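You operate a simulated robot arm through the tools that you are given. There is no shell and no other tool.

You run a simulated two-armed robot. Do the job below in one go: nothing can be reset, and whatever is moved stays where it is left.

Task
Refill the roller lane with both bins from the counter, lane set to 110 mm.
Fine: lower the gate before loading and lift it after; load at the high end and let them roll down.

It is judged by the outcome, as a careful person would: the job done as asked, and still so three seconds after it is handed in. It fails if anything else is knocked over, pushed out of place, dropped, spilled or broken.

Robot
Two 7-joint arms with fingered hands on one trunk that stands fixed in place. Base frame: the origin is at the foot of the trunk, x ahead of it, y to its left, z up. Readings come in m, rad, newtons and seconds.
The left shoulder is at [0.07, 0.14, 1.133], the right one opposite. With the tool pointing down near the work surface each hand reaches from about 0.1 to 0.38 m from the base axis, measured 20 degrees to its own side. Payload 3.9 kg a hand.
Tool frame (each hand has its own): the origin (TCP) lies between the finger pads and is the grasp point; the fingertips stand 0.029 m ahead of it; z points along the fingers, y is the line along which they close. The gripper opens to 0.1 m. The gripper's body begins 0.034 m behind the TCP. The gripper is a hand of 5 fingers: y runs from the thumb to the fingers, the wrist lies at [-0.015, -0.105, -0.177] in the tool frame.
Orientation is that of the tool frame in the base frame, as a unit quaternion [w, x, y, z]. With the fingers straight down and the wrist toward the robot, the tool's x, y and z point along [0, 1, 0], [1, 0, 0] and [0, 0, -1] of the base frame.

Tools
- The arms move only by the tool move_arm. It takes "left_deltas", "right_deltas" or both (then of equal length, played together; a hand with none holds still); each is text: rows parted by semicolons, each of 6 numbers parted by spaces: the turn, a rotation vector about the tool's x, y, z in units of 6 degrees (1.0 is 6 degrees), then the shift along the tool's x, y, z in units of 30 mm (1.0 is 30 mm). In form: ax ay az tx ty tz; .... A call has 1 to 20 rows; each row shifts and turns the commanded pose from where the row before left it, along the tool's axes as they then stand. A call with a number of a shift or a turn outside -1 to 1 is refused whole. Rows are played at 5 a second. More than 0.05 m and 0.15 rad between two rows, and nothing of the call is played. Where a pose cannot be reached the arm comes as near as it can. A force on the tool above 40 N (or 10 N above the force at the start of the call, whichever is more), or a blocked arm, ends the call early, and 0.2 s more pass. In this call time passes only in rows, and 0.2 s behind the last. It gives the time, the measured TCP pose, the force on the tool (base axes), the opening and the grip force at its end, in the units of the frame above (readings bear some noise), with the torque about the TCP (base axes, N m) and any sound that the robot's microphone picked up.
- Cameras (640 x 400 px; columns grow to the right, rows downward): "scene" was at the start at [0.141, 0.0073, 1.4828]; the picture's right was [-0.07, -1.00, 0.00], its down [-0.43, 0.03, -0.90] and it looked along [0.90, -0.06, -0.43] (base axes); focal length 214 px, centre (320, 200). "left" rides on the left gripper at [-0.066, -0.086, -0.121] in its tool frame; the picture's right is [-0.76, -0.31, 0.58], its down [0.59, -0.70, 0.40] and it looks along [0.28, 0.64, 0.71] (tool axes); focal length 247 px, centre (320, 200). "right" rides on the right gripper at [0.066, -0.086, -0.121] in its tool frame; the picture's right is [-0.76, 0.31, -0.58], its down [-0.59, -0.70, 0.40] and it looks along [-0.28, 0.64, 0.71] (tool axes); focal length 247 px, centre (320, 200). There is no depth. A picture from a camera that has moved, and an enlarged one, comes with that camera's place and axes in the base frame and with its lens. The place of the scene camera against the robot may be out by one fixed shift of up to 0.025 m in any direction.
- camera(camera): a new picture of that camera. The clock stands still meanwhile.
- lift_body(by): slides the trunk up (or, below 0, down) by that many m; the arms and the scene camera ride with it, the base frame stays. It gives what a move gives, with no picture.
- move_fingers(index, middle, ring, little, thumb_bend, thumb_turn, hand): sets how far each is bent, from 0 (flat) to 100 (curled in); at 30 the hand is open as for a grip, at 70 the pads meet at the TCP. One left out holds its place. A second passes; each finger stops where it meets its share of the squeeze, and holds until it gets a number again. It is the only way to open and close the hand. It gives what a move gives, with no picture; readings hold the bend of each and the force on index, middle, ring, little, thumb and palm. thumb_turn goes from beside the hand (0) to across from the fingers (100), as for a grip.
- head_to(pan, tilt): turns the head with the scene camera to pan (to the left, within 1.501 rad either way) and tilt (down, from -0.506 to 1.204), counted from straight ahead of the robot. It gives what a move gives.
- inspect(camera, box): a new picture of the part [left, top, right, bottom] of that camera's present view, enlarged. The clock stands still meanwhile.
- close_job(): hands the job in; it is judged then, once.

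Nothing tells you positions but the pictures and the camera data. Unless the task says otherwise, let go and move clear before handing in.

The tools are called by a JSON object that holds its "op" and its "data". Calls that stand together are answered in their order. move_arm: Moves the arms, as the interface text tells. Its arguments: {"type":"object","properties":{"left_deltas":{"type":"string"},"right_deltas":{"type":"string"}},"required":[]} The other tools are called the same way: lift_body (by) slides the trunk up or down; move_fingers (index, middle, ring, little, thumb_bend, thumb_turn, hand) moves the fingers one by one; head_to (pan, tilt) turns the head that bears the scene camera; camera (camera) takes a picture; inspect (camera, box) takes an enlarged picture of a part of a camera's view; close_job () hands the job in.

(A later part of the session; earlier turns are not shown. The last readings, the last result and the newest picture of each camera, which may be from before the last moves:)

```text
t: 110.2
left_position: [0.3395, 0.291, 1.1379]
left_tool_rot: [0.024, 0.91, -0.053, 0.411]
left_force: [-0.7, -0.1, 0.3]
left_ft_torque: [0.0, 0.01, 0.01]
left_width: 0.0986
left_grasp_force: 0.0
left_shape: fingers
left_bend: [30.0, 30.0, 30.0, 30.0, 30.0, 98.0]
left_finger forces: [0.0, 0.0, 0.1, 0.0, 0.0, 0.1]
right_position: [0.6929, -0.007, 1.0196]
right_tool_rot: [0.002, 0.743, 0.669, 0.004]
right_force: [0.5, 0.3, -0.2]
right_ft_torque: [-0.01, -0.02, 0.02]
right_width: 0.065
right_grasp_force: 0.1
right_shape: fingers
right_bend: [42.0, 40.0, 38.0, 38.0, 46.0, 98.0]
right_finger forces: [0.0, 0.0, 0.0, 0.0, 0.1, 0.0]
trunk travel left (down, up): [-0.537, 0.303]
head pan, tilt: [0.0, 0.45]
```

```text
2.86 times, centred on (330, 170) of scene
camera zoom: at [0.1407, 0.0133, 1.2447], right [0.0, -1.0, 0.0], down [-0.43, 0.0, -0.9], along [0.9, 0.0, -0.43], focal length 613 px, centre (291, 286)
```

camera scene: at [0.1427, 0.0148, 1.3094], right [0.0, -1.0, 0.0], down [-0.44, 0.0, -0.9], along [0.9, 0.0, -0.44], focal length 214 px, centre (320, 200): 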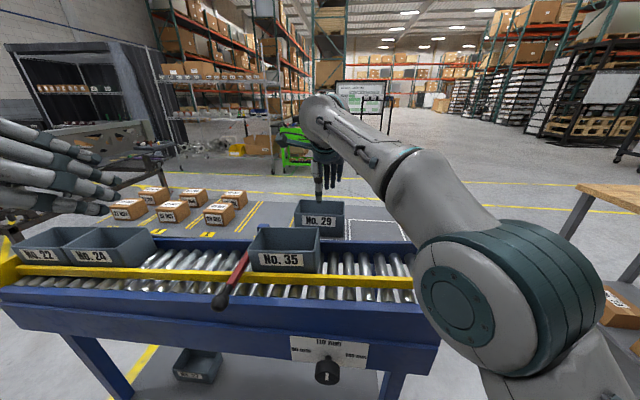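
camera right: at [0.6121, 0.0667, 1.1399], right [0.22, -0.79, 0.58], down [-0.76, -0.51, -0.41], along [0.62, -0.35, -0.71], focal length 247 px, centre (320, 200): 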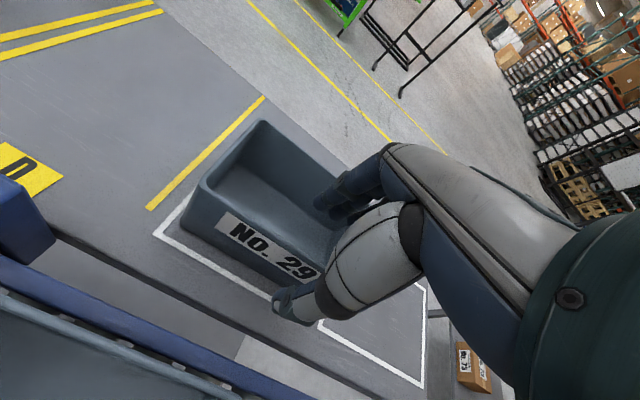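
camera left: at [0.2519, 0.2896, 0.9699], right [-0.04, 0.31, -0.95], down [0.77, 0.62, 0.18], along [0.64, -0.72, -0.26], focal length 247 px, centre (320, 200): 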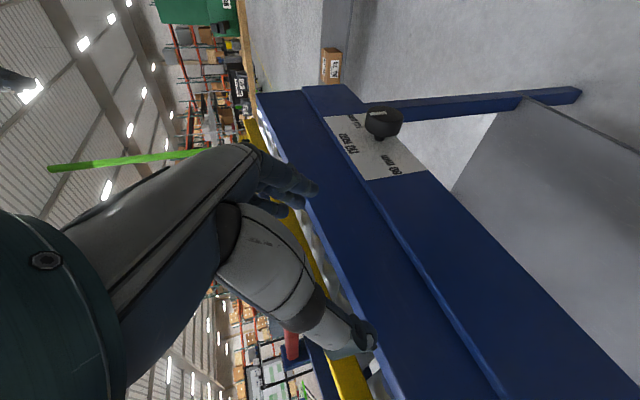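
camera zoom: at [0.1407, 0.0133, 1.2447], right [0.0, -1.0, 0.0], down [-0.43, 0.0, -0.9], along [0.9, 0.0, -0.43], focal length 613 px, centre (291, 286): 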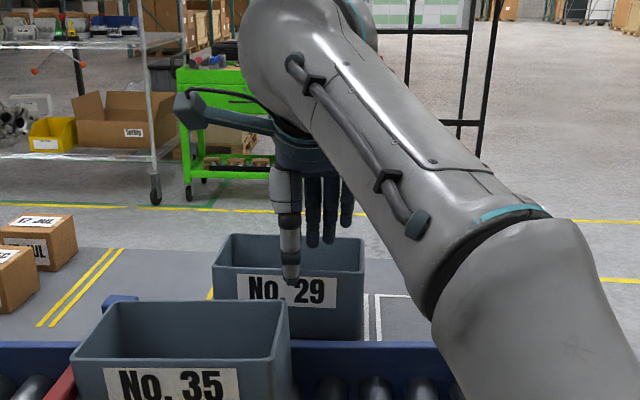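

The wall passes right at the grasp line. Lowering to 0.966 and pinching lightly with index and thumb.

{"op": "lift_body", "data": {"by": -0.054}}

{"op": "move_fingers", "data": {"hand": "right", "index": 72, "middle": 60, "ring": 56, "little": 56, "thumb_bend": 72}}

{"op": "camera", "data": {"camera": "right"}}

```text
t: 111.1
left_position: [0.3402, 0.291, 1.085]
left_tool_rot: [0.023, 0.91, -0.053, 0.41]
left_force: [-0.6, -0.1, 0.6]
left_ft_torque: [-0.01, 0.0, 0.0]
left_width: 0.0985
left_grasp_force: 0.0
left_shape: fingers
left_bend: [30.0, 30.0, 30.0, 30.0, 30.0, 98.0]
left_finger forces: [0.1, 0.0, 0.0, 0.1, 0.0, 0.0]
right_position: [0.6922, -0.006, 0.9645]
right_tool_rot: [0.002, 0.743, 0.67, 0.006]
right_force: [0.9, -0.1, 0.5]
right_ft_torque: [0.02, -0.01, 0.0]
right_width: 0.0652
right_grasp_force: 0.2
right_shape: fingers
right_bend: [42.0, 40.0, 38.0, 38.0, 46.0, 98.0]
right_finger forces: [0.1, 0.0, 0.0, 0.1, 0.0, 0.0]
trunk travel left (down, up): [-0.483, 0.357]
head pan, tilt: [0.0, 0.45]
```

```text
t: 112.1
left_position: [0.3411, 0.291, 1.0846]
left_tool_rot: [0.022, 0.91, -0.052, 0.41]
left_force: [0.4, -0.1, 0.3]
left_ft_torque: [-0.01, -0.01, -0.02]
left_width: 0.0988
left_grasp_force: 0.1
left_shape: fingers
left_bend: [30.0, 30.0, 30.0, 30.0, 30.0, 98.0]
left_finger forces: [0.0, 0.1, 0.0, 0.2, 0.0, 0.0]
right_position: [0.6933, -0.0058, 0.9642]
right_tool_rot: [0.002, 0.743, 0.669, 0.006]
right_force: [0.1, 0.2, -0.3]
right_ft_torque: [-0.02, 0.0, 0.0]
right_width: 0.0008
right_grasp_force: 1.9
right_shape: fingers
right_bend: [71.0, 60.0, 56.0, 56.0, 71.0, 98.0]
right_finger forces: [2.4, 0.1, 0.0, 0.0, 2.3, 0.0]
trunk travel left (down, up): [-0.483, 0.357]
head pan, tilt: [0.0, 0.45]
```

```text
taken
camera right: at [0.6126, 0.0669, 1.0855], right [0.22, -0.79, 0.58], down [-0.76, -0.51, -0.41], along [0.62, -0.35, -0.71], focal length 247 px, centre (320, 200)
```

right: 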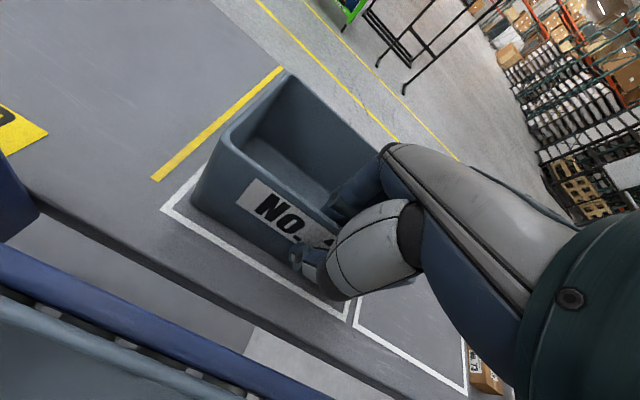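

Balanced pinch, bin 29 square. I'll squeeze, lift its front 1 cm, and draw it right and slightly toward me to where I gripped the first bin comfortably.

{"op": "move_fingers", "data": {"hand": "right", "index": 84, "thumb_bend": 84}}

{"op": "lift_body", "data": {"by": 0.012}}

{"op": "move_arm", "data": {"right_deltas": "0 0 0 -0.4 -0.114 0; 0 0 0 -0.7 -0.114 0; 0 0 0 -0.8 -0.114 0; 0 0 0 -0.8 -0.114 0; 0 0 0 -0.8 -0.114 0; 0 0 0 -0.8 -0.114 0; 0 0 0 -0.7 -0.114 0; 0 0 0 -0.5 0 0"}}

{"op": "camera", "data": {"camera": "right"}}

{"op": "camera", "data": {"camera": "scene"}}

```text
t: 113.1
left_position: [0.3397, 0.2917, 1.0844]
left_tool_rot: [0.023, 0.91, -0.052, 0.41]
left_force: [0.3, 0.7, 0.6]
left_ft_torque: [-0.02, 0.01, 0.01]
left_width: 0.0987
left_grasp_force: 0.0
left_shape: fingers
left_bend: [30.0, 30.0, 30.0, 30.0, 30.0, 98.0]
left_finger forces: [0.0, 0.0, 0.1, 0.0, 0.1, 0.0]
right_position: [0.6926, -0.006, 0.9645]
right_tool_rot: [0.002, 0.743, 0.67, 0.006]
right_force: [-1.1, 0.4, 1.2]
right_ft_torque: [-0.01, -0.05, -0.02]
right_width: 0.0
right_grasp_force: 9.1
right_shape: fingers
right_bend: [74.0, 60.0, 56.0, 56.0, 75.0, 97.0]
right_finger forces: [9.5, 0.0, 0.1, 0.0, 9.5, 0.0]
trunk travel left (down, up): [-0.483, 0.357]
head pan, tilt: [0.0, 0.45]
```

```text
t: 113.7
left_position: [0.3406, 0.2924, 1.096]
left_tool_rot: [0.023, 0.91, -0.054, 0.41]
left_force: [0.8, 0.5, 0.3]
left_ft_torque: [0.01, -0.01, 0.0]
left_width: 0.0984
left_grasp_force: 0.0
left_shape: fingers
left_bend: [30.0, 30.0, 30.0, 30.0, 30.0, 98.0]
left_finger forces: [0.0, 0.0, 0.0, 0.0, 0.1, 0.0]
right_position: [0.6925, -0.0052, 0.9753]
right_tool_rot: [0.003, 0.743, 0.669, 0.004]
right_force: [0.6, -0.7, 0.3]
right_ft_torque: [0.0, 0.02, -0.03]
right_width: 0.0
right_grasp_force: 9.5
right_shape: fingers
right_bend: [74.0, 60.0, 56.0, 56.0, 75.0, 97.0]
right_finger forces: [9.2, 0.1, 0.0, 0.0, 9.4, 0.0]
trunk travel left (down, up): [-0.495, 0.345]
head pan, tilt: [0.0, 0.45]
```

```text
t: 115.5
left_position: [0.3413, 0.2909, 1.0967]
left_tool_rot: [0.023, 0.91, -0.053, 0.41]
left_force: [0.1, 0.3, 0.4]
left_ft_torque: [0.0, -0.01, -0.02]
left_width: 0.0986
left_grasp_force: 0.2
left_shape: fingers
left_bend: [30.0, 30.0, 30.0, 30.0, 30.0, 98.0]
left_finger forces: [0.1, 0.0, 0.1, 0.1, 0.0, 0.0]
right_position: [0.6514, -0.168, 0.9759]
right_tool_rot: [0.002, 0.743, 0.669, 0.006]
right_force: [0.3, -0.3, -0.8]
right_ft_torque: [0.02, -0.01, 0.03]
right_width: 0.0001
right_grasp_force: 9.1
right_shape: fingers
right_bend: [74.0, 60.0, 56.0, 56.0, 75.0, 97.0]
right_finger forces: [9.4, 0.1, 0.0, 0.1, 9.3, 0.0]
trunk travel left (down, up): [-0.495, 0.345]
head pan, tilt: [0.0, 0.45]
```

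```text
taken
camera right: at [0.572, -0.0952, 1.0978], right [0.22, -0.79, 0.58], down [-0.76, -0.51, -0.41], along [0.62, -0.35, -0.71], focal length 247 px, centre (320, 200)
```

right: 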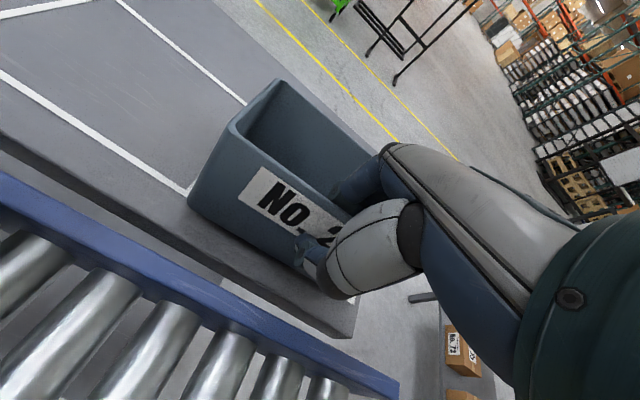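

```text
taken
camera scene: at [0.1412, 0.0132, 1.2026], right [0.0, -1.0, 0.0], down [-0.44, 0.0, -0.9], along [0.9, 0.0, -0.44], focal length 214 px, centre (320, 200)
```

scene: 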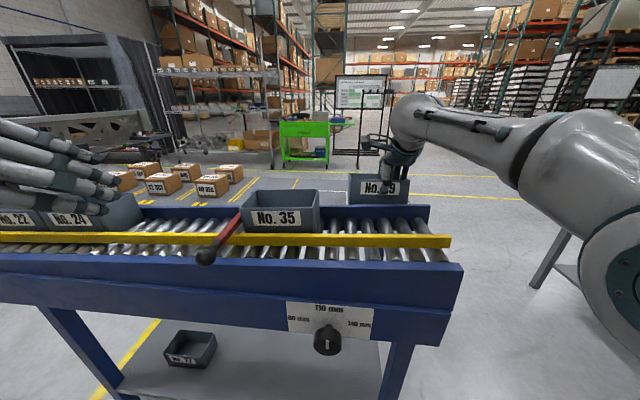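

Bin 29 slid over nicely. Lowering its front, releasing, rising out and opening wide for the span grip.

{"op": "lift_body", "data": {"by": -0.013}}

{"op": "move_fingers", "data": {"hand": "right", "index": 48, "middle": 46, "ring": 46, "little": 46, "thumb_bend": 54}}

{"op": "lift_body", "data": {"by": 0.1}}

{"op": "move_fingers", "data": {"hand": "right", "index": 18, "middle": 16, "ring": 14, "little": 14, "thumb_bend": 24}}

{"op": "camera", "data": {"camera": "right"}}

{"op": "inspect", "data": {"camera": "scene", "box": [300, 140, 480, 260]}}

```text
t: 116.2
left_position: [0.339, 0.2917, 1.0822]
left_tool_rot: [0.023, 0.91, -0.052, 0.41]
left_force: [-1.5, 0.3, 0.3]
left_ft_torque: [0.02, 0.01, 0.01]
left_width: 0.0986
left_grasp_force: 0.0
left_shape: fingers
left_bend: [30.0, 30.0, 30.0, 30.0, 30.0, 98.0]
left_finger forces: [0.0, 0.0, 0.0, 0.0, 0.0, 0.1]
right_position: [0.652, -0.1677, 0.9634]
right_tool_rot: [0.002, 0.743, 0.67, 0.006]
right_force: [0.4, -0.6, 0.7]
right_ft_torque: [-0.01, -0.09, -0.02]
right_width: 0.0001
right_grasp_force: 9.7
right_shape: fingers
right_bend: [74.0, 60.0, 56.0, 56.0, 75.0, 97.0]
right_finger forces: [9.8, 0.0, 0.1, 0.0, 9.6, 0.1]
trunk travel left (down, up): [-0.482, 0.358]
head pan, tilt: [0.0, 0.45]
```

```text
t: 117.2
left_position: [0.3406, 0.2911, 1.0827]
left_tool_rot: [0.023, 0.91, -0.052, 0.41]
left_force: [0.3, 0.3, -0.6]
left_ft_torque: [-0.03, 0.0, -0.01]
left_width: 0.0986
left_grasp_force: 0.0
left_shape: fingers
left_bend: [30.0, 30.0, 30.0, 30.0, 30.0, 98.0]
left_finger forces: [0.1, 0.0, 0.1, 0.0, 0.1, 0.0]
right_position: [0.6527, -0.1673, 0.9634]
right_tool_rot: [0.002, 0.743, 0.669, 0.006]
right_force: [0.1, 0.3, 0.5]
right_ft_torque: [0.0, -0.02, 0.01]
right_width: 0.0472
right_grasp_force: 0.1
right_shape: fingers
right_bend: [48.0, 46.0, 46.0, 46.0, 54.0, 97.0]
right_finger forces: [0.1, 0.0, 0.0, 0.0, 0.0, 0.1]
trunk travel left (down, up): [-0.482, 0.358]
head pan, tilt: [0.0, 0.45]
```

```text
t: 118.5
left_position: [0.3403, 0.2917, 1.1823]
left_tool_rot: [0.023, 0.91, -0.052, 0.41]
left_force: [-0.1, -0.2, -0.3]
left_ft_torque: [0.01, 0.03, 0.01]
left_width: 0.0985
left_grasp_force: 0.0
left_shape: fingers
left_bend: [30.0, 30.0, 30.0, 30.0, 30.0, 98.0]
left_finger forces: [0.0, 0.1, 0.0, 0.0, 0.1, 0.1]
right_position: [0.6521, -0.1666, 1.0625]
right_tool_rot: [0.002, 0.743, 0.669, 0.006]
right_force: [-0.6, -0.3, 0.3]
right_ft_torque: [0.0, -0.01, 0.01]
right_width: 0.0469
right_grasp_force: 0.0
right_shape: fingers
right_bend: [48.0, 46.0, 46.0, 46.0, 54.0, 97.0]
right_finger forces: [0.0, 0.1, 0.0, 0.0, 0.1, 0.0]
trunk travel left (down, up): [-0.582, 0.258]
head pan, tilt: [0.0, 0.45]
```

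```text
t: 119.5
left_position: [0.3412, 0.2912, 1.1818]
left_tool_rot: [0.024, 0.91, -0.053, 0.41]
left_force: [-0.1, 0.1, -1.2]
left_ft_torque: [0.03, 0.04, -0.01]
left_width: 0.0988
left_grasp_force: 0.0
left_shape: fingers
left_bend: [30.0, 30.0, 30.0, 30.0, 30.0, 98.0]
left_finger forces: [0.0, 0.0, 0.0, 0.1, 0.1, 0.1]
right_position: [0.651, -0.168, 1.0646]
right_tool_rot: [0.001, 0.744, 0.669, 0.006]
right_force: [0.4, 0.4, 0.4]
right_ft_torque: [-0.02, 0.03, 0.0]
right_width: 0.1176
right_grasp_force: 0.1
right_shape: fingers
right_bend: [18.0, 16.0, 14.0, 14.0, 24.0, 97.0]
right_finger forces: [0.1, 0.0, 0.0, 0.0, 0.0, 0.0]
trunk travel left (down, up): [-0.582, 0.258]
head pan, tilt: [0.0, 0.45]
```

```text
taken
camera right: at [0.572, -0.0944, 1.185], right [0.22, -0.79, 0.58], down [-0.76, -0.51, -0.41], along [0.62, -0.35, -0.71], focal length 247 px, centre (320, 200)
```

right: 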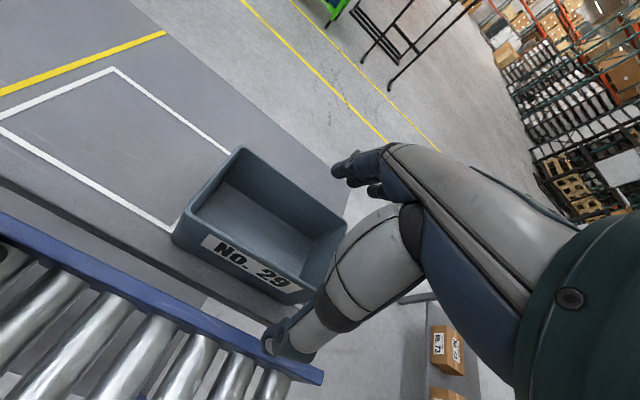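

```text
3.33 times, centred on (390, 200) of scene
camera zoom: at [0.1411, 0.0135, 1.2896], right [0.0, -1.0, 0.0], down [-0.44, 0.0, -0.9], along [0.9, 0.0, -0.44], focal length 715 px, centre (87, 200)
```

zoom: 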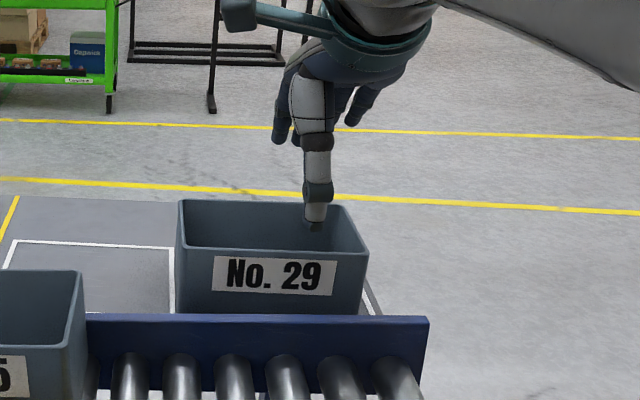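

Bin 29's centre is near (0.693, -0.163). Moving over it and lowering to the same span-grip height as before.

{"op": "move_arm", "data": {"right_deltas": "0 0 0 0.09 0.695 0; 0 0 0 0.09 0.695 0"}}

{"op": "lift_body", "data": {"by": -0.05}}

{"op": "camera", "data": {"camera": "right"}}

{"op": "inspect", "data": {"camera": "scene", "box": [300, 120, 480, 240]}}

```text
t: 120.1
left_position: [0.3399, 0.2917, 1.1832]
left_tool_rot: [0.023, 0.911, -0.053, 0.409]
left_force: [-0.1, 0.8, 0.2]
left_ft_torque: [0.0, 0.01, 0.01]
left_width: 0.0984
left_grasp_force: 0.1
left_shape: fingers
left_bend: [30.0, 30.0, 30.0, 30.0, 30.0, 98.0]
left_finger forces: [0.0, 0.0, 0.1, 0.0, 0.1, 0.1]
right_position: [0.696, -0.1653, 1.0642]
right_tool_rot: [0.002, 0.744, 0.669, 0.005]
right_force: [0.3, 0.4, 0.7]
right_ft_torque: [-0.02, -0.02, 0.0]
right_width: 0.1178
right_grasp_force: 0.2
right_shape: fingers
right_bend: [18.0, 16.0, 14.0, 14.0, 24.0, 97.0]
right_finger forces: [0.0, 0.0, 0.0, 0.0, 0.0, 0.1]
trunk travel left (down, up): [-0.582, 0.258]
head pan, tilt: [0.0, 0.45]
```

```text
t: 121.0
left_position: [0.3392, 0.2922, 1.1329]
left_tool_rot: [0.022, 0.91, -0.053, 0.41]
left_force: [0.5, 0.1, -0.4]
left_ft_torque: [0.01, 0.04, -0.02]
left_width: 0.0985
left_grasp_force: 0.1
left_shape: fingers
left_bend: [30.0, 30.0, 30.0, 30.0, 30.0, 98.0]
left_finger forces: [0.0, 0.0, 0.0, 0.1, 0.0, 0.0]
right_position: [0.6949, -0.1648, 1.0159]
right_tool_rot: [0.002, 0.743, 0.669, 0.005]
right_force: [-0.1, 0.4, -0.1]
right_ft_torque: [0.02, 0.0, 0.01]
right_width: 0.1177
right_grasp_force: 0.1
right_shape: fingers
right_bend: [18.0, 16.0, 14.0, 14.0, 24.0, 97.0]
right_finger forces: [0.0, 0.0, 0.1, 0.0, 0.1, 0.0]
trunk travel left (down, up): [-0.532, 0.308]
head pan, tilt: [0.0, 0.45]
```

```text
taken
camera right: at [0.6146, -0.0917, 1.1367], right [0.22, -0.79, 0.58], down [-0.76, -0.51, -0.41], along [0.62, -0.35, -0.71], focal length 247 px, centre (320, 200)
```

right: 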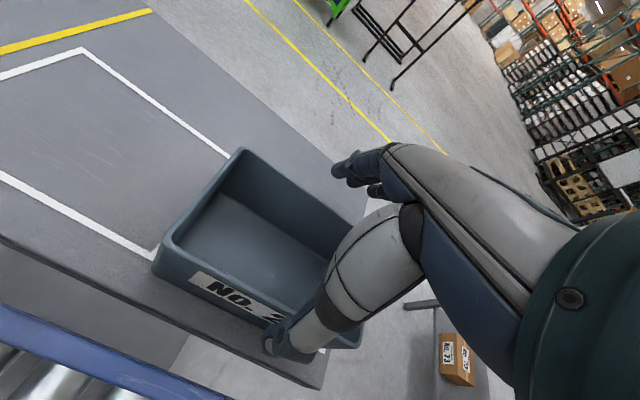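

```text
3.33 times, centred on (390, 180) of scene
camera zoom: at [0.1409, 0.0134, 1.2397], right [0.0, -1.0, 0.0], down [-0.44, 0.0, -0.9], along [0.9, 0.0, -0.44], focal length 715 px, centre (87, 267)
```

zoom: 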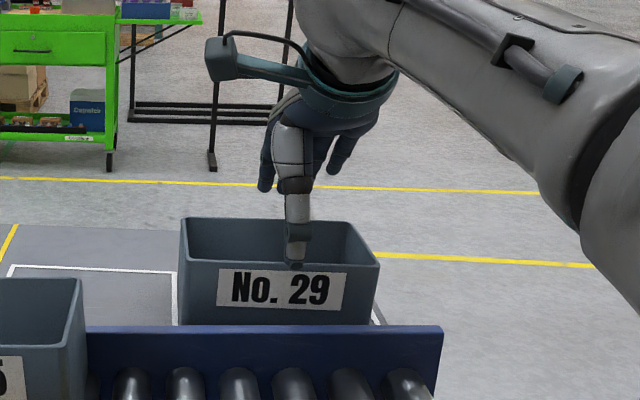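

Small 6 mm shift left to centre on the bin, then lower the rest and close.

{"op": "move_arm", "data": {"right_deltas": "0 0 0 0.22 0 0"}}

{"op": "lift_body", "data": {"by": -0.036}}

{"op": "move_fingers", "data": {"hand": "right", "index": 46, "middle": 20, "thumb_bend": 46}}

{"op": "camera", "data": {"camera": "right"}}

{"op": "inspect", "data": {"camera": "scene", "box": [300, 120, 480, 240]}}

```text
t: 121.4
left_position: [0.3403, 0.292, 1.1318]
left_tool_rot: [0.024, 0.91, -0.052, 0.41]
left_force: [0.8, 0.2, -0.4]
left_ft_torque: [0.03, 0.0, 0.03]
left_width: 0.0982
left_grasp_force: 0.1
left_shape: fingers
left_bend: [30.0, 30.0, 30.0, 30.0, 30.0, 98.0]
left_finger forces: [0.1, 0.0, 0.1, 0.1, 0.0, 0.0]
right_position: [0.6957, -0.1583, 1.0152]
right_tool_rot: [0.002, 0.743, 0.669, 0.005]
right_force: [-0.7, 0.2, 0.3]
right_ft_torque: [0.0, 0.02, 0.0]
right_width: 0.1174
right_grasp_force: 0.0
right_shape: fingers
right_bend: [18.0, 16.0, 14.0, 14.0, 24.0, 97.0]
right_finger forces: [0.1, 0.0, 0.0, 0.0, 0.1, 0.0]
trunk travel left (down, up): [-0.532, 0.308]
head pan, tilt: [0.0, 0.45]
```

```text
t: 122.2
left_position: [0.3401, 0.2911, 1.0971]
left_tool_rot: [0.023, 0.91, -0.053, 0.411]
left_force: [0.1, -0.5, -0.4]
left_ft_torque: [0.02, -0.03, 0.01]
left_width: 0.0986
left_grasp_force: 0.0
left_shape: fingers
left_bend: [30.0, 30.0, 30.0, 30.0, 30.0, 98.0]
left_finger forces: [0.0, 0.0, 0.0, 0.0, 0.1, 0.0]
right_position: [0.6955, -0.1599, 0.9783]
right_tool_rot: [0.002, 0.743, 0.669, 0.005]
right_force: [-0.7, 0.2, -0.1]
right_ft_torque: [0.01, -0.02, -0.03]
right_width: 0.1178
right_grasp_force: 0.5
right_shape: fingers
right_bend: [18.0, 16.0, 14.0, 14.0, 24.0, 97.0]
right_finger forces: [0.1, 0.1, 0.0, 0.0, 0.0, 0.2]
trunk travel left (down, up): [-0.496, 0.344]
head pan, tilt: [0.0, 0.45]
```

```text
t: 123.2
left_position: [0.3398, 0.2907, 1.0964]
left_tool_rot: [0.023, 0.91, -0.053, 0.41]
left_force: [-0.2, -0.2, -1.0]
left_ft_torque: [0.02, -0.01, 0.03]
left_width: 0.0984
left_grasp_force: 0.0
left_shape: fingers
left_bend: [30.0, 30.0, 30.0, 30.0, 30.0, 98.0]
left_finger forces: [0.1, 0.0, 0.0, 0.0, 0.0, 0.0]
right_position: [0.695, -0.1591, 0.9804]
right_tool_rot: [0.002, 0.743, 0.669, 0.006]
right_force: [-1.4, -0.3, 6.0]
right_ft_torque: [0.02, 0.02, -0.02]
right_width: 0.1026
right_grasp_force: 11.9
right_shape: fingers
right_bend: [26.0, 20.0, 14.0, 14.0, 38.0, 97.0]
right_finger forces: [11.5, 0.0, 0.1, 0.1, 12.2, 0.0]
trunk travel left (down, up): [-0.496, 0.344]
head pan, tilt: [0.0, 0.45]
```

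```text
taken
camera right: at [0.6143, -0.0857, 1.1013], right [0.22, -0.79, 0.58], down [-0.76, -0.51, -0.41], along [0.62, -0.35, -0.71], focal length 247 px, centre (320, 200)
```

right: 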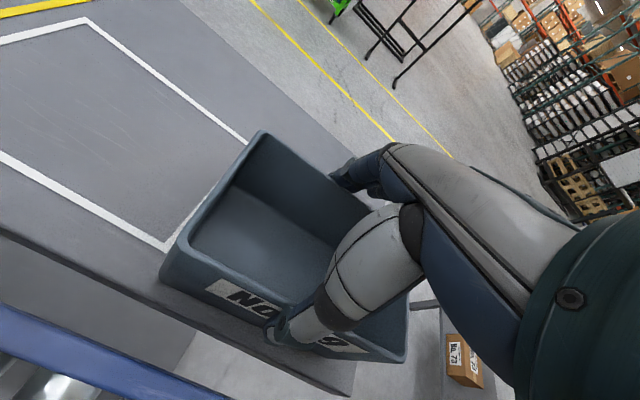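

```text
3.33 times, centred on (390, 180) of scene
camera zoom: at [0.1402, 0.0135, 1.2038], right [0.0, -1.0, 0.0], down [-0.43, 0.0, -0.9], along [0.9, 0.0, -0.43], focal length 715 px, centre (87, 267)
```

zoom: 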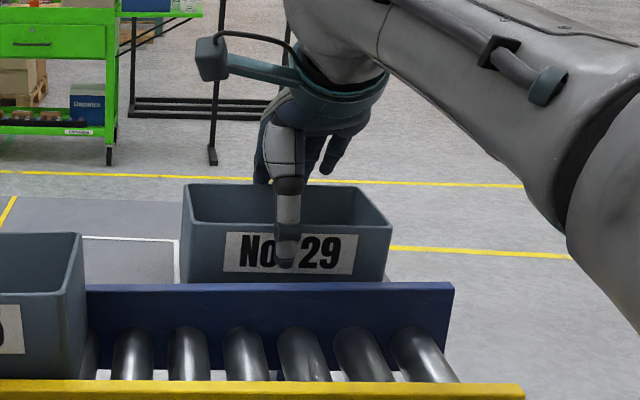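

Same clean grip as before. Lifting 10 cm and carrying bin 29 to the same spot over the lane.

{"op": "lift_body", "data": {"by": 0.1}}

{"op": "move_arm", "data": {"right_deltas": "0 0 0 -0.09 -0.5 0; 0 0 0 -0.09 -0.8 0; 0 0 0 -0.09 -0.8 0; 0 0 0 -0.09 -0.8 0; 0 0 0 -0.09 -0.8 0; 0 0 0 -0.09 -0.8 0; 0 0 0 -0.1 -0.69 0"}}

{"op": "camera", "data": {"camera": "right"}}

{"op": "inspect", "data": {"camera": "scene", "box": [180, 160, 480, 310]}}

```text
t: 124.5
left_position: [0.3393, 0.2911, 1.1956]
left_tool_rot: [0.023, 0.91, -0.054, 0.41]
left_force: [0.1, -0.4, -0.3]
left_ft_torque: [0.0, 0.01, 0.02]
left_width: 0.0984
left_grasp_force: 0.0
left_shape: fingers
left_bend: [30.0, 30.0, 30.0, 30.0, 30.0, 98.0]
left_finger forces: [0.0, 0.0, 0.1, 0.0, 0.0, 0.1]
right_position: [0.6953, -0.1584, 1.0786]
right_tool_rot: [0.001, 0.743, 0.669, 0.005]
right_force: [0.2, 0.4, -1.9]
right_ft_torque: [-0.01, -0.03, 0.02]
right_width: 0.1027
right_grasp_force: 10.6
right_shape: fingers
right_bend: [26.0, 20.0, 14.0, 14.0, 39.0, 97.0]
right_finger forces: [10.3, 0.0, 0.0, 0.0, 11.0, 0.0]
trunk travel left (down, up): [-0.596, 0.244]
head pan, tilt: [0.0, 0.45]
```

```text
t: 126.1
left_position: [0.3409, 0.291, 1.1956]
left_tool_rot: [0.023, 0.91, -0.053, 0.41]
left_force: [0.6, 1.1, 0.1]
left_ft_torque: [-0.01, 0.0, -0.03]
left_width: 0.0985
left_grasp_force: 0.0
left_shape: fingers
left_bend: [30.0, 30.0, 30.0, 30.0, 30.0, 98.0]
left_finger forces: [0.1, 0.0, 0.0, 0.0, 0.0, 0.0]
right_position: [0.5385, -0.1601, 1.0757]
right_tool_rot: [0.002, 0.743, 0.669, 0.006]
right_force: [0.3, 0.5, -2.6]
right_ft_torque: [0.02, 0.0, -0.01]
right_width: 0.1021
right_grasp_force: 9.7
right_shape: fingers
right_bend: [26.0, 20.0, 14.0, 14.0, 39.0, 97.0]
right_finger forces: [9.8, 0.1, 0.0, 0.1, 10.4, 0.1]
right hand out of reach, approached as far as the arm can: row 5
trunk travel left (down, up): [-0.596, 0.244]
head pan, tilt: [0.0, 0.45]
```

```text
taken
camera right: at [0.4581, -0.0868, 1.1976], right [0.22, -0.79, 0.58], down [-0.76, -0.51, -0.41], along [0.62, -0.35, -0.71], focal length 247 px, centre (320, 200)
```

right: 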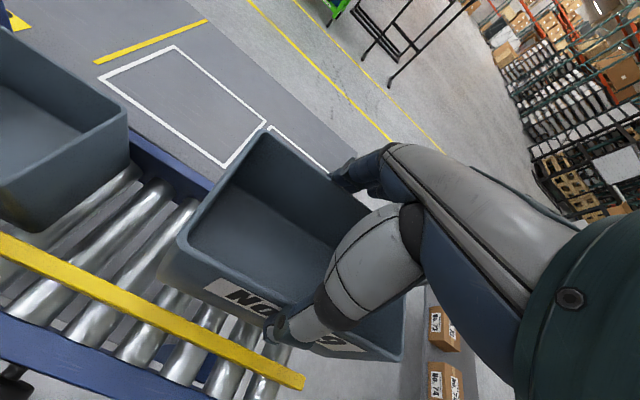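

```text
2.13 times, centred on (330, 235) of scene
camera zoom: at [0.1415, 0.0134, 1.3036], right [0.0, -1.0, 0.0], down [-0.44, 0.0, -0.9], along [0.9, 0.0, -0.44], focal length 458 px, centre (299, 125)
```

zoom: 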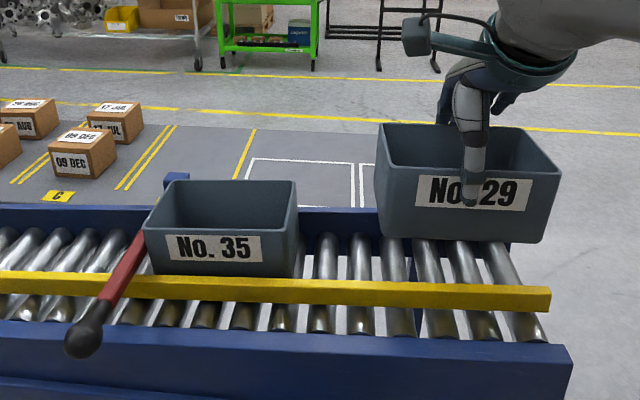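

Bin 29 is over the same spot. Lowering in stages to the rollers.

{"op": "lift_body", "data": {"by": -0.052}}

{"op": "inspect", "data": {"camera": "right", "box": [120, 190, 300, 370]}}

{"op": "inspect", "data": {"camera": "scene", "box": [335, 180, 475, 280]}}

```text
t: 127.1
left_position: [0.3404, 0.2914, 1.1452]
left_tool_rot: [0.023, 0.91, -0.052, 0.41]
left_force: [-0.4, -0.6, -0.2]
left_ft_torque: [-0.01, 0.01, 0.01]
left_width: 0.0981
left_grasp_force: 0.1
left_shape: fingers
left_bend: [30.0, 30.0, 30.0, 30.0, 30.0, 98.0]
left_finger forces: [0.1, 0.1, 0.1, 0.1, 0.0, 0.0]
right_position: [0.5387, -0.1609, 1.0244]
right_tool_rot: [0.002, 0.743, 0.669, 0.006]
right_force: [0.4, 0.7, -2.0]
right_ft_torque: [-0.02, -0.02, 0.01]
right_width: 0.1013
right_grasp_force: 9.6
right_shape: fingers
right_bend: [26.0, 20.0, 14.0, 14.0, 39.0, 97.0]
right_finger forces: [9.1, 0.1, 0.0, 0.0, 9.8, 0.0]
trunk travel left (down, up): [-0.544, 0.296]
head pan, tilt: [0.0, 0.45]
```

```text
2.22 times, centred on (210, 280) of right
camera zoom: at [0.4584, -0.0871, 1.1453], right [0.22, -0.79, 0.58], down [-0.76, -0.51, -0.41], along [0.62, -0.35, -0.71], focal length 549 px, centre (564, 22)
```

zoom: 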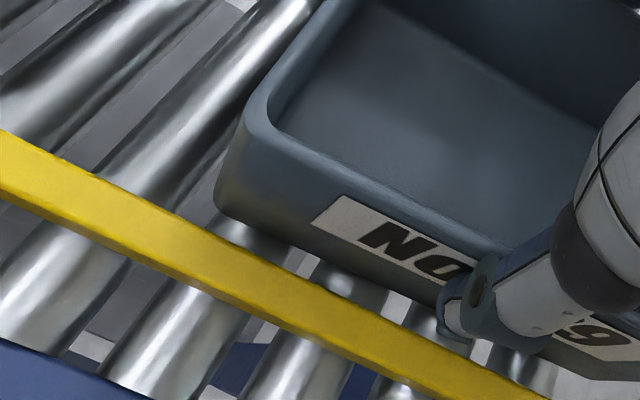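

```text
4.00 times, centred on (405, 230) of scene
camera zoom: at [0.1412, 0.0133, 1.2516], right [0.0, -1.0, 0.0], down [-0.44, 0.0, -0.9], along [0.9, 0.0, -0.44], focal length 858 px, centre (-20, 80)
```

zoom: 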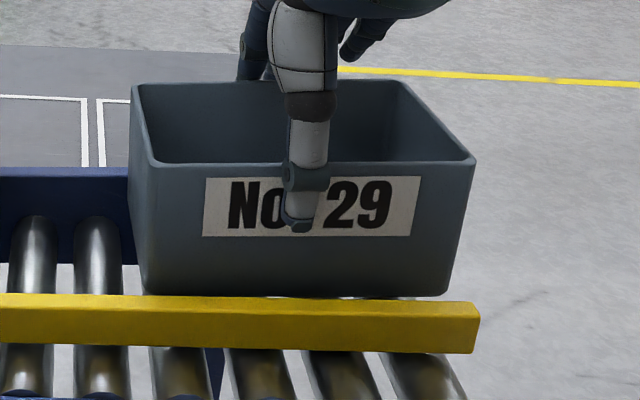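

{"op": "lift_body", "data": {"by": -0.014}}

{"op": "lift_body", "data": {"by": -0.005}}

{"op": "inspect", "data": {"camera": "scene", "box": [335, 170, 475, 270]}}

```text
t: 127.7
left_position: [0.3396, 0.2915, 1.1317]
left_tool_rot: [0.023, 0.91, -0.054, 0.41]
left_force: [0.0, 0.1, 0.6]
left_ft_torque: [-0.01, -0.04, 0.0]
left_width: 0.0985
left_grasp_force: 0.1
left_shape: fingers
left_bend: [30.0, 30.0, 30.0, 30.0, 30.0, 98.0]
left_finger forces: [0.0, 0.1, 0.1, 0.0, 0.0, 0.0]
right_position: [0.5375, -0.1601, 1.0103]
right_tool_rot: [0.002, 0.743, 0.669, 0.006]
right_force: [-0.5, 0.7, -0.8]
right_ft_torque: [-0.03, -0.01, -0.01]
right_width: 0.1015
right_grasp_force: 9.8
right_shape: fingers
right_bend: [26.0, 20.0, 14.0, 14.0, 39.0, 97.0]
right_finger forces: [9.0, 0.0, 0.0, 0.0, 9.8, 0.1]
trunk travel left (down, up): [-0.53, 0.31]
head pan, tilt: [0.0, 0.45]
```

```text
t: 128.2
left_position: [0.3401, 0.2924, 1.1248]
left_tool_rot: [0.023, 0.91, -0.053, 0.411]
left_force: [0.7, 0.0, -0.3]
left_ft_torque: [0.01, -0.01, -0.03]
left_width: 0.0983
left_grasp_force: 0.1
left_shape: fingers
left_bend: [30.0, 30.0, 30.0, 30.0, 30.0, 98.0]
left_finger forces: [0.0, 0.1, 0.0, 0.0, 0.0, 0.0]
right_position: [0.5383, -0.1604, 1.0057]
right_tool_rot: [0.003, 0.743, 0.669, 0.007]
right_force: [-0.8, 0.8, 2.1]
right_ft_torque: [0.01, -0.16, -0.04]
right_width: 0.1016
right_grasp_force: 10.4
right_shape: fingers
right_bend: [26.0, 20.0, 14.0, 14.0, 39.0, 97.0]
right_finger forces: [10.5, 0.0, 0.0, 0.0, 10.5, 0.0]
trunk travel left (down, up): [-0.525, 0.315]
head pan, tilt: [0.0, 0.45]
```

```text
4.00 times, centred on (405, 220) of scene
camera zoom: at [0.1407, 0.0136, 1.2327], right [0.0, -1.0, 0.0], down [-0.43, 0.0, -0.9], along [0.9, 0.0, -0.43], focal length 858 px, centre (-20, 120)
```

zoom: 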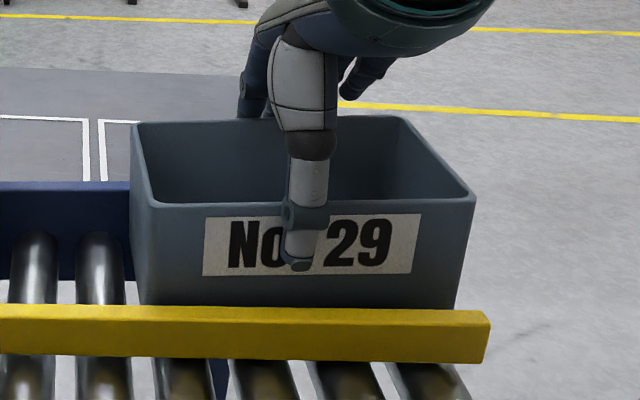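

First contact with the rollers. A final 3 mm, then release.

{"op": "lift_body", "data": {"by": -0.003}}

{"op": "move_fingers", "data": {"hand": "right", "index": 18, "middle": 16, "ring": 14, "little": 14, "thumb_bend": 24}}

{"op": "camera", "data": {"camera": "scene"}}

{"op": "camera", "data": {"camera": "right"}}

```text
t: 128.7
left_position: [0.3378, 0.2924, 1.1231]
left_tool_rot: [0.023, 0.91, -0.053, 0.41]
left_force: [-0.5, 0.0, -0.3]
left_ft_torque: [0.0, -0.03, 0.0]
left_width: 0.0986
left_grasp_force: 0.1
left_shape: fingers
left_bend: [30.0, 30.0, 30.0, 30.0, 30.0, 98.0]
left_finger forces: [0.1, 0.2, 0.0, 0.0, 0.1, 0.1]
right_position: [0.5369, -0.1598, 1.0036]
right_tool_rot: [0.003, 0.743, 0.669, 0.008]
right_force: [-0.2, 0.8, 12.2]
right_ft_torque: [0.04, -0.15, -0.01]
right_width: 0.1023
right_grasp_force: 11.0
right_shape: fingers
right_bend: [25.0, 20.0, 14.0, 14.0, 40.0, 97.0]
right_finger forces: [12.3, 0.0, 0.0, 0.0, 10.0, 0.1]
trunk travel left (down, up): [-0.522, 0.318]
head pan, tilt: [0.0, 0.45]
```

```text
t: 129.7
left_position: [0.3399, 0.2914, 1.1216]
left_tool_rot: [0.023, 0.91, -0.053, 0.411]
left_force: [-0.1, 0.0, -0.2]
left_ft_torque: [0.04, 0.01, -0.02]
left_width: 0.0984
left_grasp_force: 0.0
left_shape: fingers
left_bend: [30.0, 30.0, 30.0, 30.0, 30.0, 98.0]
left_finger forces: [0.0, 0.0, 0.1, 0.1, 0.0, 0.0]
right_position: [0.538, -0.159, 1.0018]
right_tool_rot: [0.002, 0.743, 0.669, 0.005]
right_force: [0.7, 0.1, 0.4]
right_ft_torque: [0.02, 0.01, -0.02]
right_width: 0.1175
right_grasp_force: 0.1
right_shape: fingers
right_bend: [18.0, 16.0, 14.0, 14.0, 24.0, 97.0]
right_finger forces: [0.1, 0.0, 0.0, 0.1, 0.0, 0.0]
trunk travel left (down, up): [-0.522, 0.318]
head pan, tilt: [0.0, 0.45]
```

```text
taken
camera scene: at [0.1411, 0.0135, 1.2296], right [0.0, -1.0, 0.0], down [-0.44, 0.0, -0.9], along [0.9, 0.0, -0.44], focal length 214 px, centre (320, 200)
```

scene: 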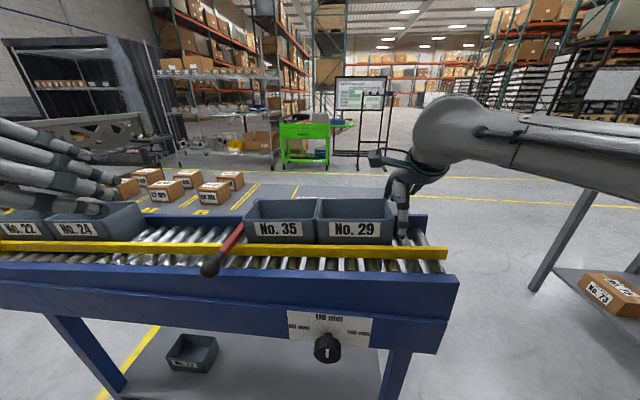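

```text
taken
camera right: at [0.4583, -0.0868, 1.1235], right [0.22, -0.79, 0.58], down [-0.76, -0.51, -0.41], along [0.62, -0.35, -0.71], focal length 247 px, centre (320, 200)
```

right: 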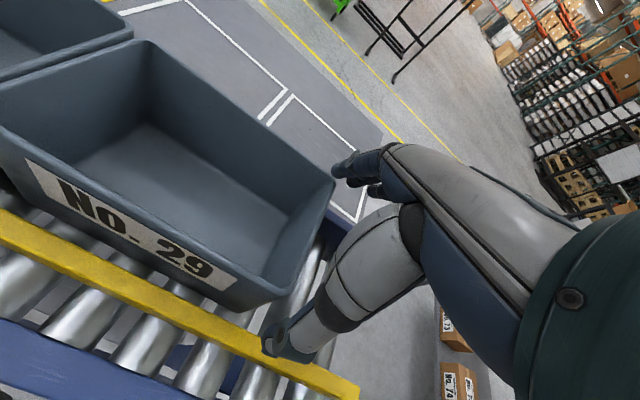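

Both bins are now behind the gate, nose to tail. I'll raise the right hand clear, bring the trunk back to the height used for the lever, and fetch the ball with the left hand.

{"op": "lift_body", "data": {"by": 0.058}}

{"op": "move_arm", "data": {"right_deltas": "0 0 0 0 0 -1; 0 0 0 0 0 -1; 0 0 0 0 0 -1; 0 0 0 0 -0.5 -0.5; 0 0 0 0 -1 0; 0 0 0 0 -1 0; 0 0 0 0 -1 0; 0 0 0 0 -1 0"}}

{"op": "camera", "data": {"camera": "scene"}}

{"op": "inspect", "data": {"camera": "scene", "box": [150, 180, 450, 330]}}

```text
t: 130.7
left_position: [0.3405, 0.2914, 1.18]
left_tool_rot: [0.024, 0.91, -0.053, 0.41]
left_force: [-0.5, 0.2, -0.3]
left_ft_torque: [0.02, -0.02, -0.02]
left_width: 0.0986
left_grasp_force: 0.2
left_shape: fingers
left_bend: [30.0, 30.0, 30.0, 30.0, 30.0, 98.0]
left_finger forces: [0.0, 0.0, 0.0, 0.1, 0.0, 0.0]
right_position: [0.5387, -0.1589, 1.0602]
right_tool_rot: [0.003, 0.743, 0.669, 0.005]
right_force: [0.7, -1.4, 0.5]
right_ft_torque: [0.0, 0.01, 0.0]
right_width: 0.1174
right_grasp_force: 0.1
right_shape: fingers
right_bend: [18.0, 16.0, 14.0, 14.0, 24.0, 97.0]
right_finger forces: [0.1, 0.1, 0.0, 0.0, 0.0, 0.1]
trunk travel left (down, up): [-0.58, 0.26]
head pan, tilt: [0.0, 0.45]
```

```text
t: 132.5
left_position: [0.3391, 0.2915, 1.1821]
left_tool_rot: [0.023, 0.91, -0.052, 0.41]
left_force: [-0.3, -0.3, 0.4]
left_ft_torque: [0.01, -0.01, 0.0]
left_width: 0.0985
left_grasp_force: 0.0
left_shape: fingers
left_bend: [30.0, 30.0, 30.0, 30.0, 30.0, 98.0]
left_finger forces: [0.0, 0.0, 0.0, 0.1, 0.1, 0.0]
right_position: [0.4007, -0.1464, 1.1661]
right_tool_rot: [0.003, 0.744, 0.668, 0.006]
right_force: [-0.3, -1.1, 0.6]
right_ft_torque: [0.02, -0.02, 0.01]
right_width: 0.1175
right_grasp_force: 0.0
right_shape: fingers
right_bend: [18.0, 16.0, 14.0, 14.0, 24.0, 98.0]
right_finger forces: [0.0, 0.0, 0.0, 0.0, 0.0, 0.0]
trunk travel left (down, up): [-0.58, 0.26]
head pan, tilt: [0.0, 0.45]
```

```text
taken
camera scene: at [0.1403, 0.0134, 1.2878], right [0.0, -1.0, 0.0], down [-0.43, 0.0, -0.9], along [0.9, 0.0, -0.43], focal length 214 px, centre (320, 200)
```

scene: 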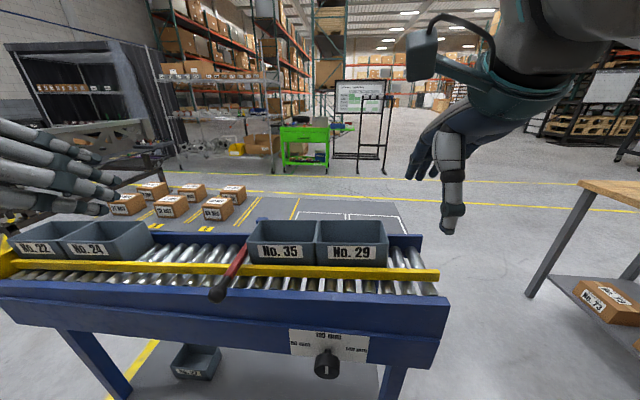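

```text
2.13 times, centred on (300, 255) of scene
camera zoom: at [0.1403, 0.0134, 1.2878], right [0.0, -1.0, 0.0], down [-0.43, 0.0, -0.9], along [0.9, 0.0, -0.43], focal length 458 px, centre (363, 83)
```

zoom: 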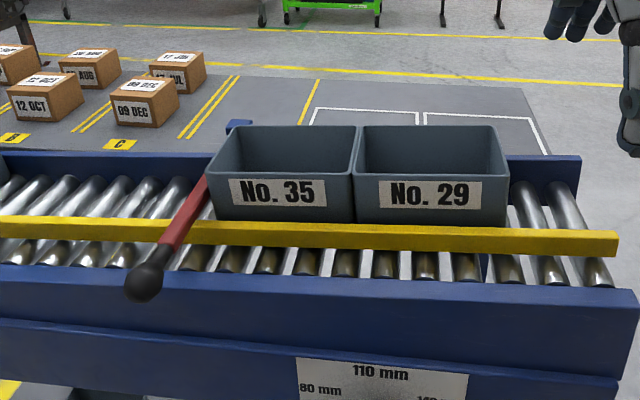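

Gate ball is at about (0.416, 0.183, 0.955). Moving the left hand to just above and behind it.

{"op": "move_arm", "data": {"left_deltas": "0 0 0 -0.525 0.853 0.748; 0 0 0 -0.525 0.853 0.748; 0 0 0 -0.525 0.853 0.748; 0 0 0 -0.525 0.853 0.748"}}

{"op": "camera", "data": {"camera": "left"}}

{"op": "inspect", "data": {"camera": "scene", "box": [130, 180, 350, 330]}}

```text
t: 133.5
left_position: [0.3516, 0.1852, 1.0763]
left_tool_rot: [0.023, 0.91, -0.052, 0.41]
left_force: [-0.6, -0.3, 0.0]
left_ft_torque: [0.0, -0.03, -0.01]
left_width: 0.0987
left_grasp_force: 0.1
left_shape: fingers
left_bend: [30.0, 30.0, 30.0, 30.0, 30.0, 98.0]
left_finger forces: [0.1, 0.0, 0.1, 0.0, 0.1, 0.0]
right_position: [0.4021, -0.1452, 1.1653]
right_tool_rot: [0.002, 0.743, 0.669, 0.006]
right_force: [-0.1, -0.6, -0.4]
right_ft_torque: [-0.01, 0.02, -0.01]
right_width: 0.1175
right_grasp_force: 0.1
right_shape: fingers
right_bend: [18.0, 16.0, 14.0, 14.0, 24.0, 98.0]
right_finger forces: [0.1, 0.0, 0.1, 0.0, 0.0, 0.0]
trunk travel left (down, up): [-0.58, 0.26]
head pan, tilt: [0.0, 0.45]
```

```text
taken
camera left: at [0.2285, 0.2855, 1.1075], right [-0.03, 0.31, -0.95], down [0.76, 0.62, 0.18], along [0.64, -0.72, -0.26], focal length 247 px, centre (320, 200)
```

left: 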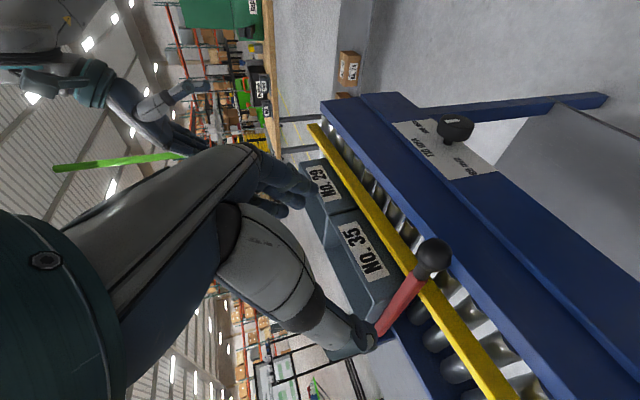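

```text
2.67 times, centred on (240, 255) of scene
camera zoom: at [0.1414, 0.0131, 1.2876], right [0.0, -1.0, 0.0], down [-0.44, 0.0, -0.9], along [0.9, 0.0, -0.44], focal length 572 px, centre (533, 53)
```

zoom: 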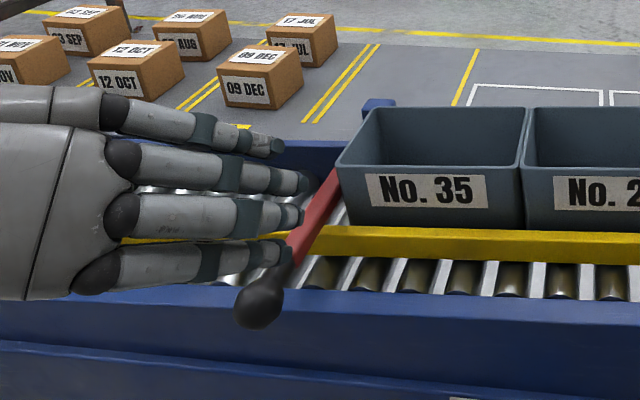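

The ball lies between thumb and fingers' approach line. Advancing onto it and closing.

{"op": "move_arm", "data": {"left_deltas": "0 0 0 -0.324 -0.04 0.848; 0 0 0 -0.324 -0.04 0.848; 0 0 0 -0.324 -0.04 0.848; 0 0 0 -0.324 -0.04 0.848; 0 0 0 -0.324 -0.04 0.848"}}

{"op": "camera", "data": {"camera": "left"}}

{"op": "inspect", "data": {"camera": "scene", "box": [130, 180, 350, 330]}}

```text
t: 134.7
left_position: [0.4157, 0.1859, 0.9535]
left_tool_rot: [0.023, 0.91, -0.053, 0.41]
left_force: [-0.7, 0.3, -0.9]
left_ft_torque: [0.01, 0.0, -0.01]
left_width: 0.0986
left_grasp_force: 0.1
left_shape: fingers
left_bend: [30.0, 30.0, 30.0, 30.0, 30.0, 98.0]
left_finger forces: [0.1, 0.0, 0.0, 0.0, 0.0, 0.1]
right_position: [0.4016, -0.1463, 1.1644]
right_tool_rot: [0.003, 0.743, 0.669, 0.006]
right_force: [-0.4, -0.4, -0.3]
right_ft_torque: [0.01, -0.02, -0.05]
right_width: 0.1173
right_grasp_force: 0.1
right_shape: fingers
right_bend: [18.0, 16.0, 14.0, 14.0, 24.0, 98.0]
right_finger forces: [0.0, 0.0, 0.1, 0.1, 0.0, 0.0]
trunk travel left (down, up): [-0.58, 0.26]
head pan, tilt: [0.0, 0.45]
```

```text
taken
camera left: at [0.2928, 0.2859, 0.9842], right [-0.03, 0.31, -0.95], down [0.77, 0.62, 0.18], along [0.64, -0.72, -0.26], focal length 247 px, centre (320, 200)
```

left: 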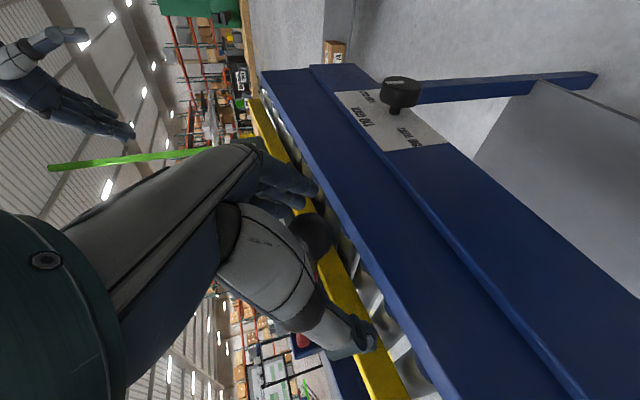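

```text
2.67 times, centred on (240, 255) of scene
camera zoom: at [0.1415, 0.0137, 1.2876], right [0.0, -1.0, 0.0], down [-0.44, 0.0, -0.9], along [0.9, 0.0, -0.44], focal length 572 px, centre (533, 53)
```

zoom: 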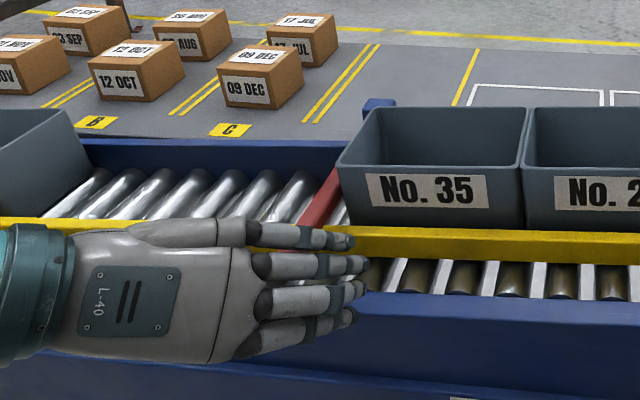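

The ball is at the grasp point again. Closing index, middle, ring and thumb on it.

{"op": "move_fingers", "data": {"hand": "left", "index": 70, "middle": 70, "ring": 70, "thumb_bend": 70}}

{"op": "camera", "data": {"camera": "left"}}

```text
t: 135.7
left_position: [0.416, 0.1821, 0.9546]
left_tool_rot: [0.022, 0.911, -0.053, 0.409]
left_force: [-0.8, -11.9, -1.5]
left_ft_torque: [0.0, 0.01, -0.15]
left_width: 0.014
left_grasp_force: 8.4
left_shape: fingers
left_bend: [63.0, 68.0, 67.0, 30.0, 68.0, 97.0]
left_finger forces: [9.4, 1.7, 2.7, 0.0, 3.1, 0.0]
right_position: [0.4032, -0.149, 1.1656]
right_tool_rot: [0.001, 0.743, 0.669, 0.006]
right_force: [-0.5, 0.6, 0.2]
right_ft_torque: [0.03, -0.02, 0.03]
right_width: 0.1176
right_grasp_force: 0.0
right_shape: fingers
right_bend: [18.0, 16.0, 14.0, 14.0, 24.0, 98.0]
right_finger forces: [0.0, 0.0, 0.0, 0.1, 0.0, 0.0]
trunk travel left (down, up): [-0.58, 0.26]
head pan, tilt: [0.0, 0.45]
```

```text
taken
camera left: at [0.2923, 0.2838, 0.9852], right [-0.03, 0.32, -0.95], down [0.77, 0.62, 0.18], along [0.64, -0.72, -0.26], focal length 247 px, centre (320, 200)
```

left: 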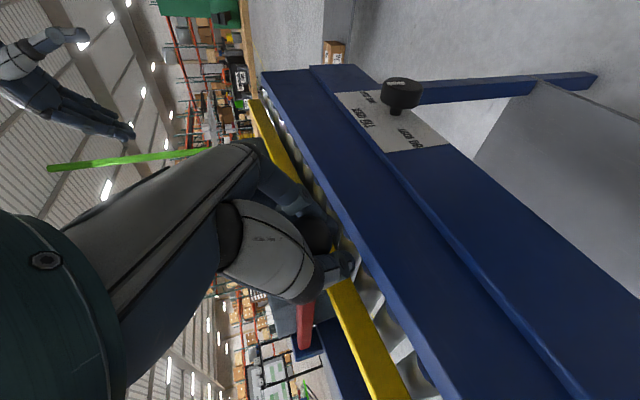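

Gripped. I'll raise the gate along the reverse arc, starting with three small steps.

{"op": "move_arm", "data": {"left_deltas": "0 0 0 0.578 0.06 -0.538; 0 0 0 0.669 0.05 -0.427; 0 0 0 0.705 0.03 -0.356"}}

{"op": "camera", "data": {"camera": "left"}}

{"op": "inspect", "data": {"camera": "scene", "box": [130, 160, 350, 310]}}

```text
t: 136.5
left_position: [0.4257, 0.1799, 1.0251]
left_tool_rot: [0.022, 0.91, -0.052, 0.41]
left_force: [-0.2, -1.2, -1.3]
left_ft_torque: [-0.01, 0.07, -0.01]
left_width: 0.0129
left_grasp_force: 6.4
left_shape: fingers
left_bend: [65.0, 68.0, 70.0, 30.0, 68.0, 97.0]
left_finger forces: [5.2, 1.9, 0.0, 0.0, 4.9, 0.0]
right_position: [0.4017, -0.1465, 1.165]
right_tool_rot: [0.002, 0.743, 0.669, 0.006]
right_force: [0.9, 0.0, -0.2]
right_ft_torque: [0.01, -0.02, 0.01]
right_width: 0.1177
right_grasp_force: 0.1
right_shape: fingers
right_bend: [18.0, 16.0, 14.0, 14.0, 24.0, 98.0]
right_finger forces: [0.0, 0.0, 0.0, 0.1, 0.1, 0.1]
trunk travel left (down, up): [-0.58, 0.26]
head pan, tilt: [0.0, 0.45]
```

```text
taken
camera left: at [0.301, 0.2808, 1.0562], right [-0.03, 0.32, -0.95], down [0.76, 0.62, 0.18], along [0.64, -0.72, -0.26], focal length 247 px, centre (320, 200)
```

left: 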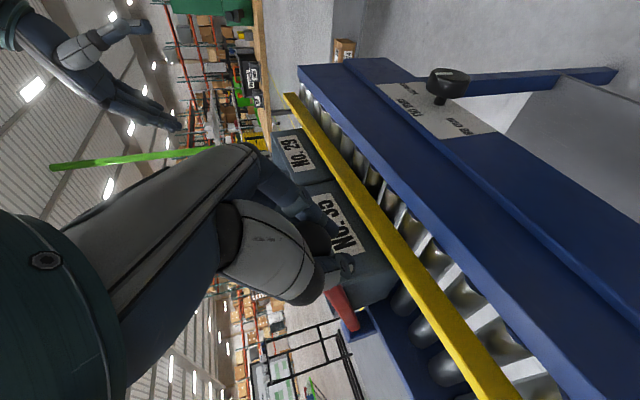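

```text
2.67 times, centred on (240, 235) of scene
camera zoom: at [0.1412, 0.0129, 1.2876], right [0.0, -1.0, 0.0], down [-0.44, 0.0, -0.9], along [0.9, 0.0, -0.44], focal length 572 px, centre (533, 107)
```

zoom: 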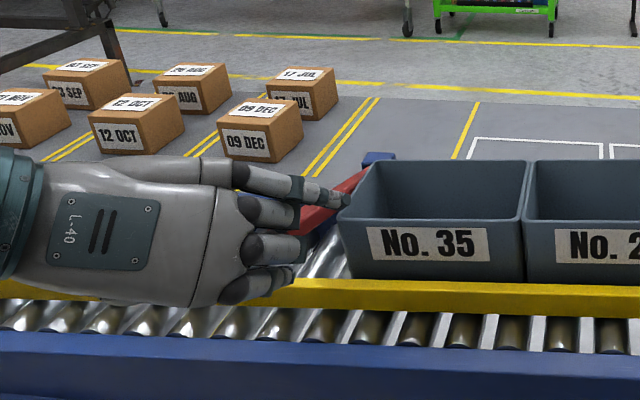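

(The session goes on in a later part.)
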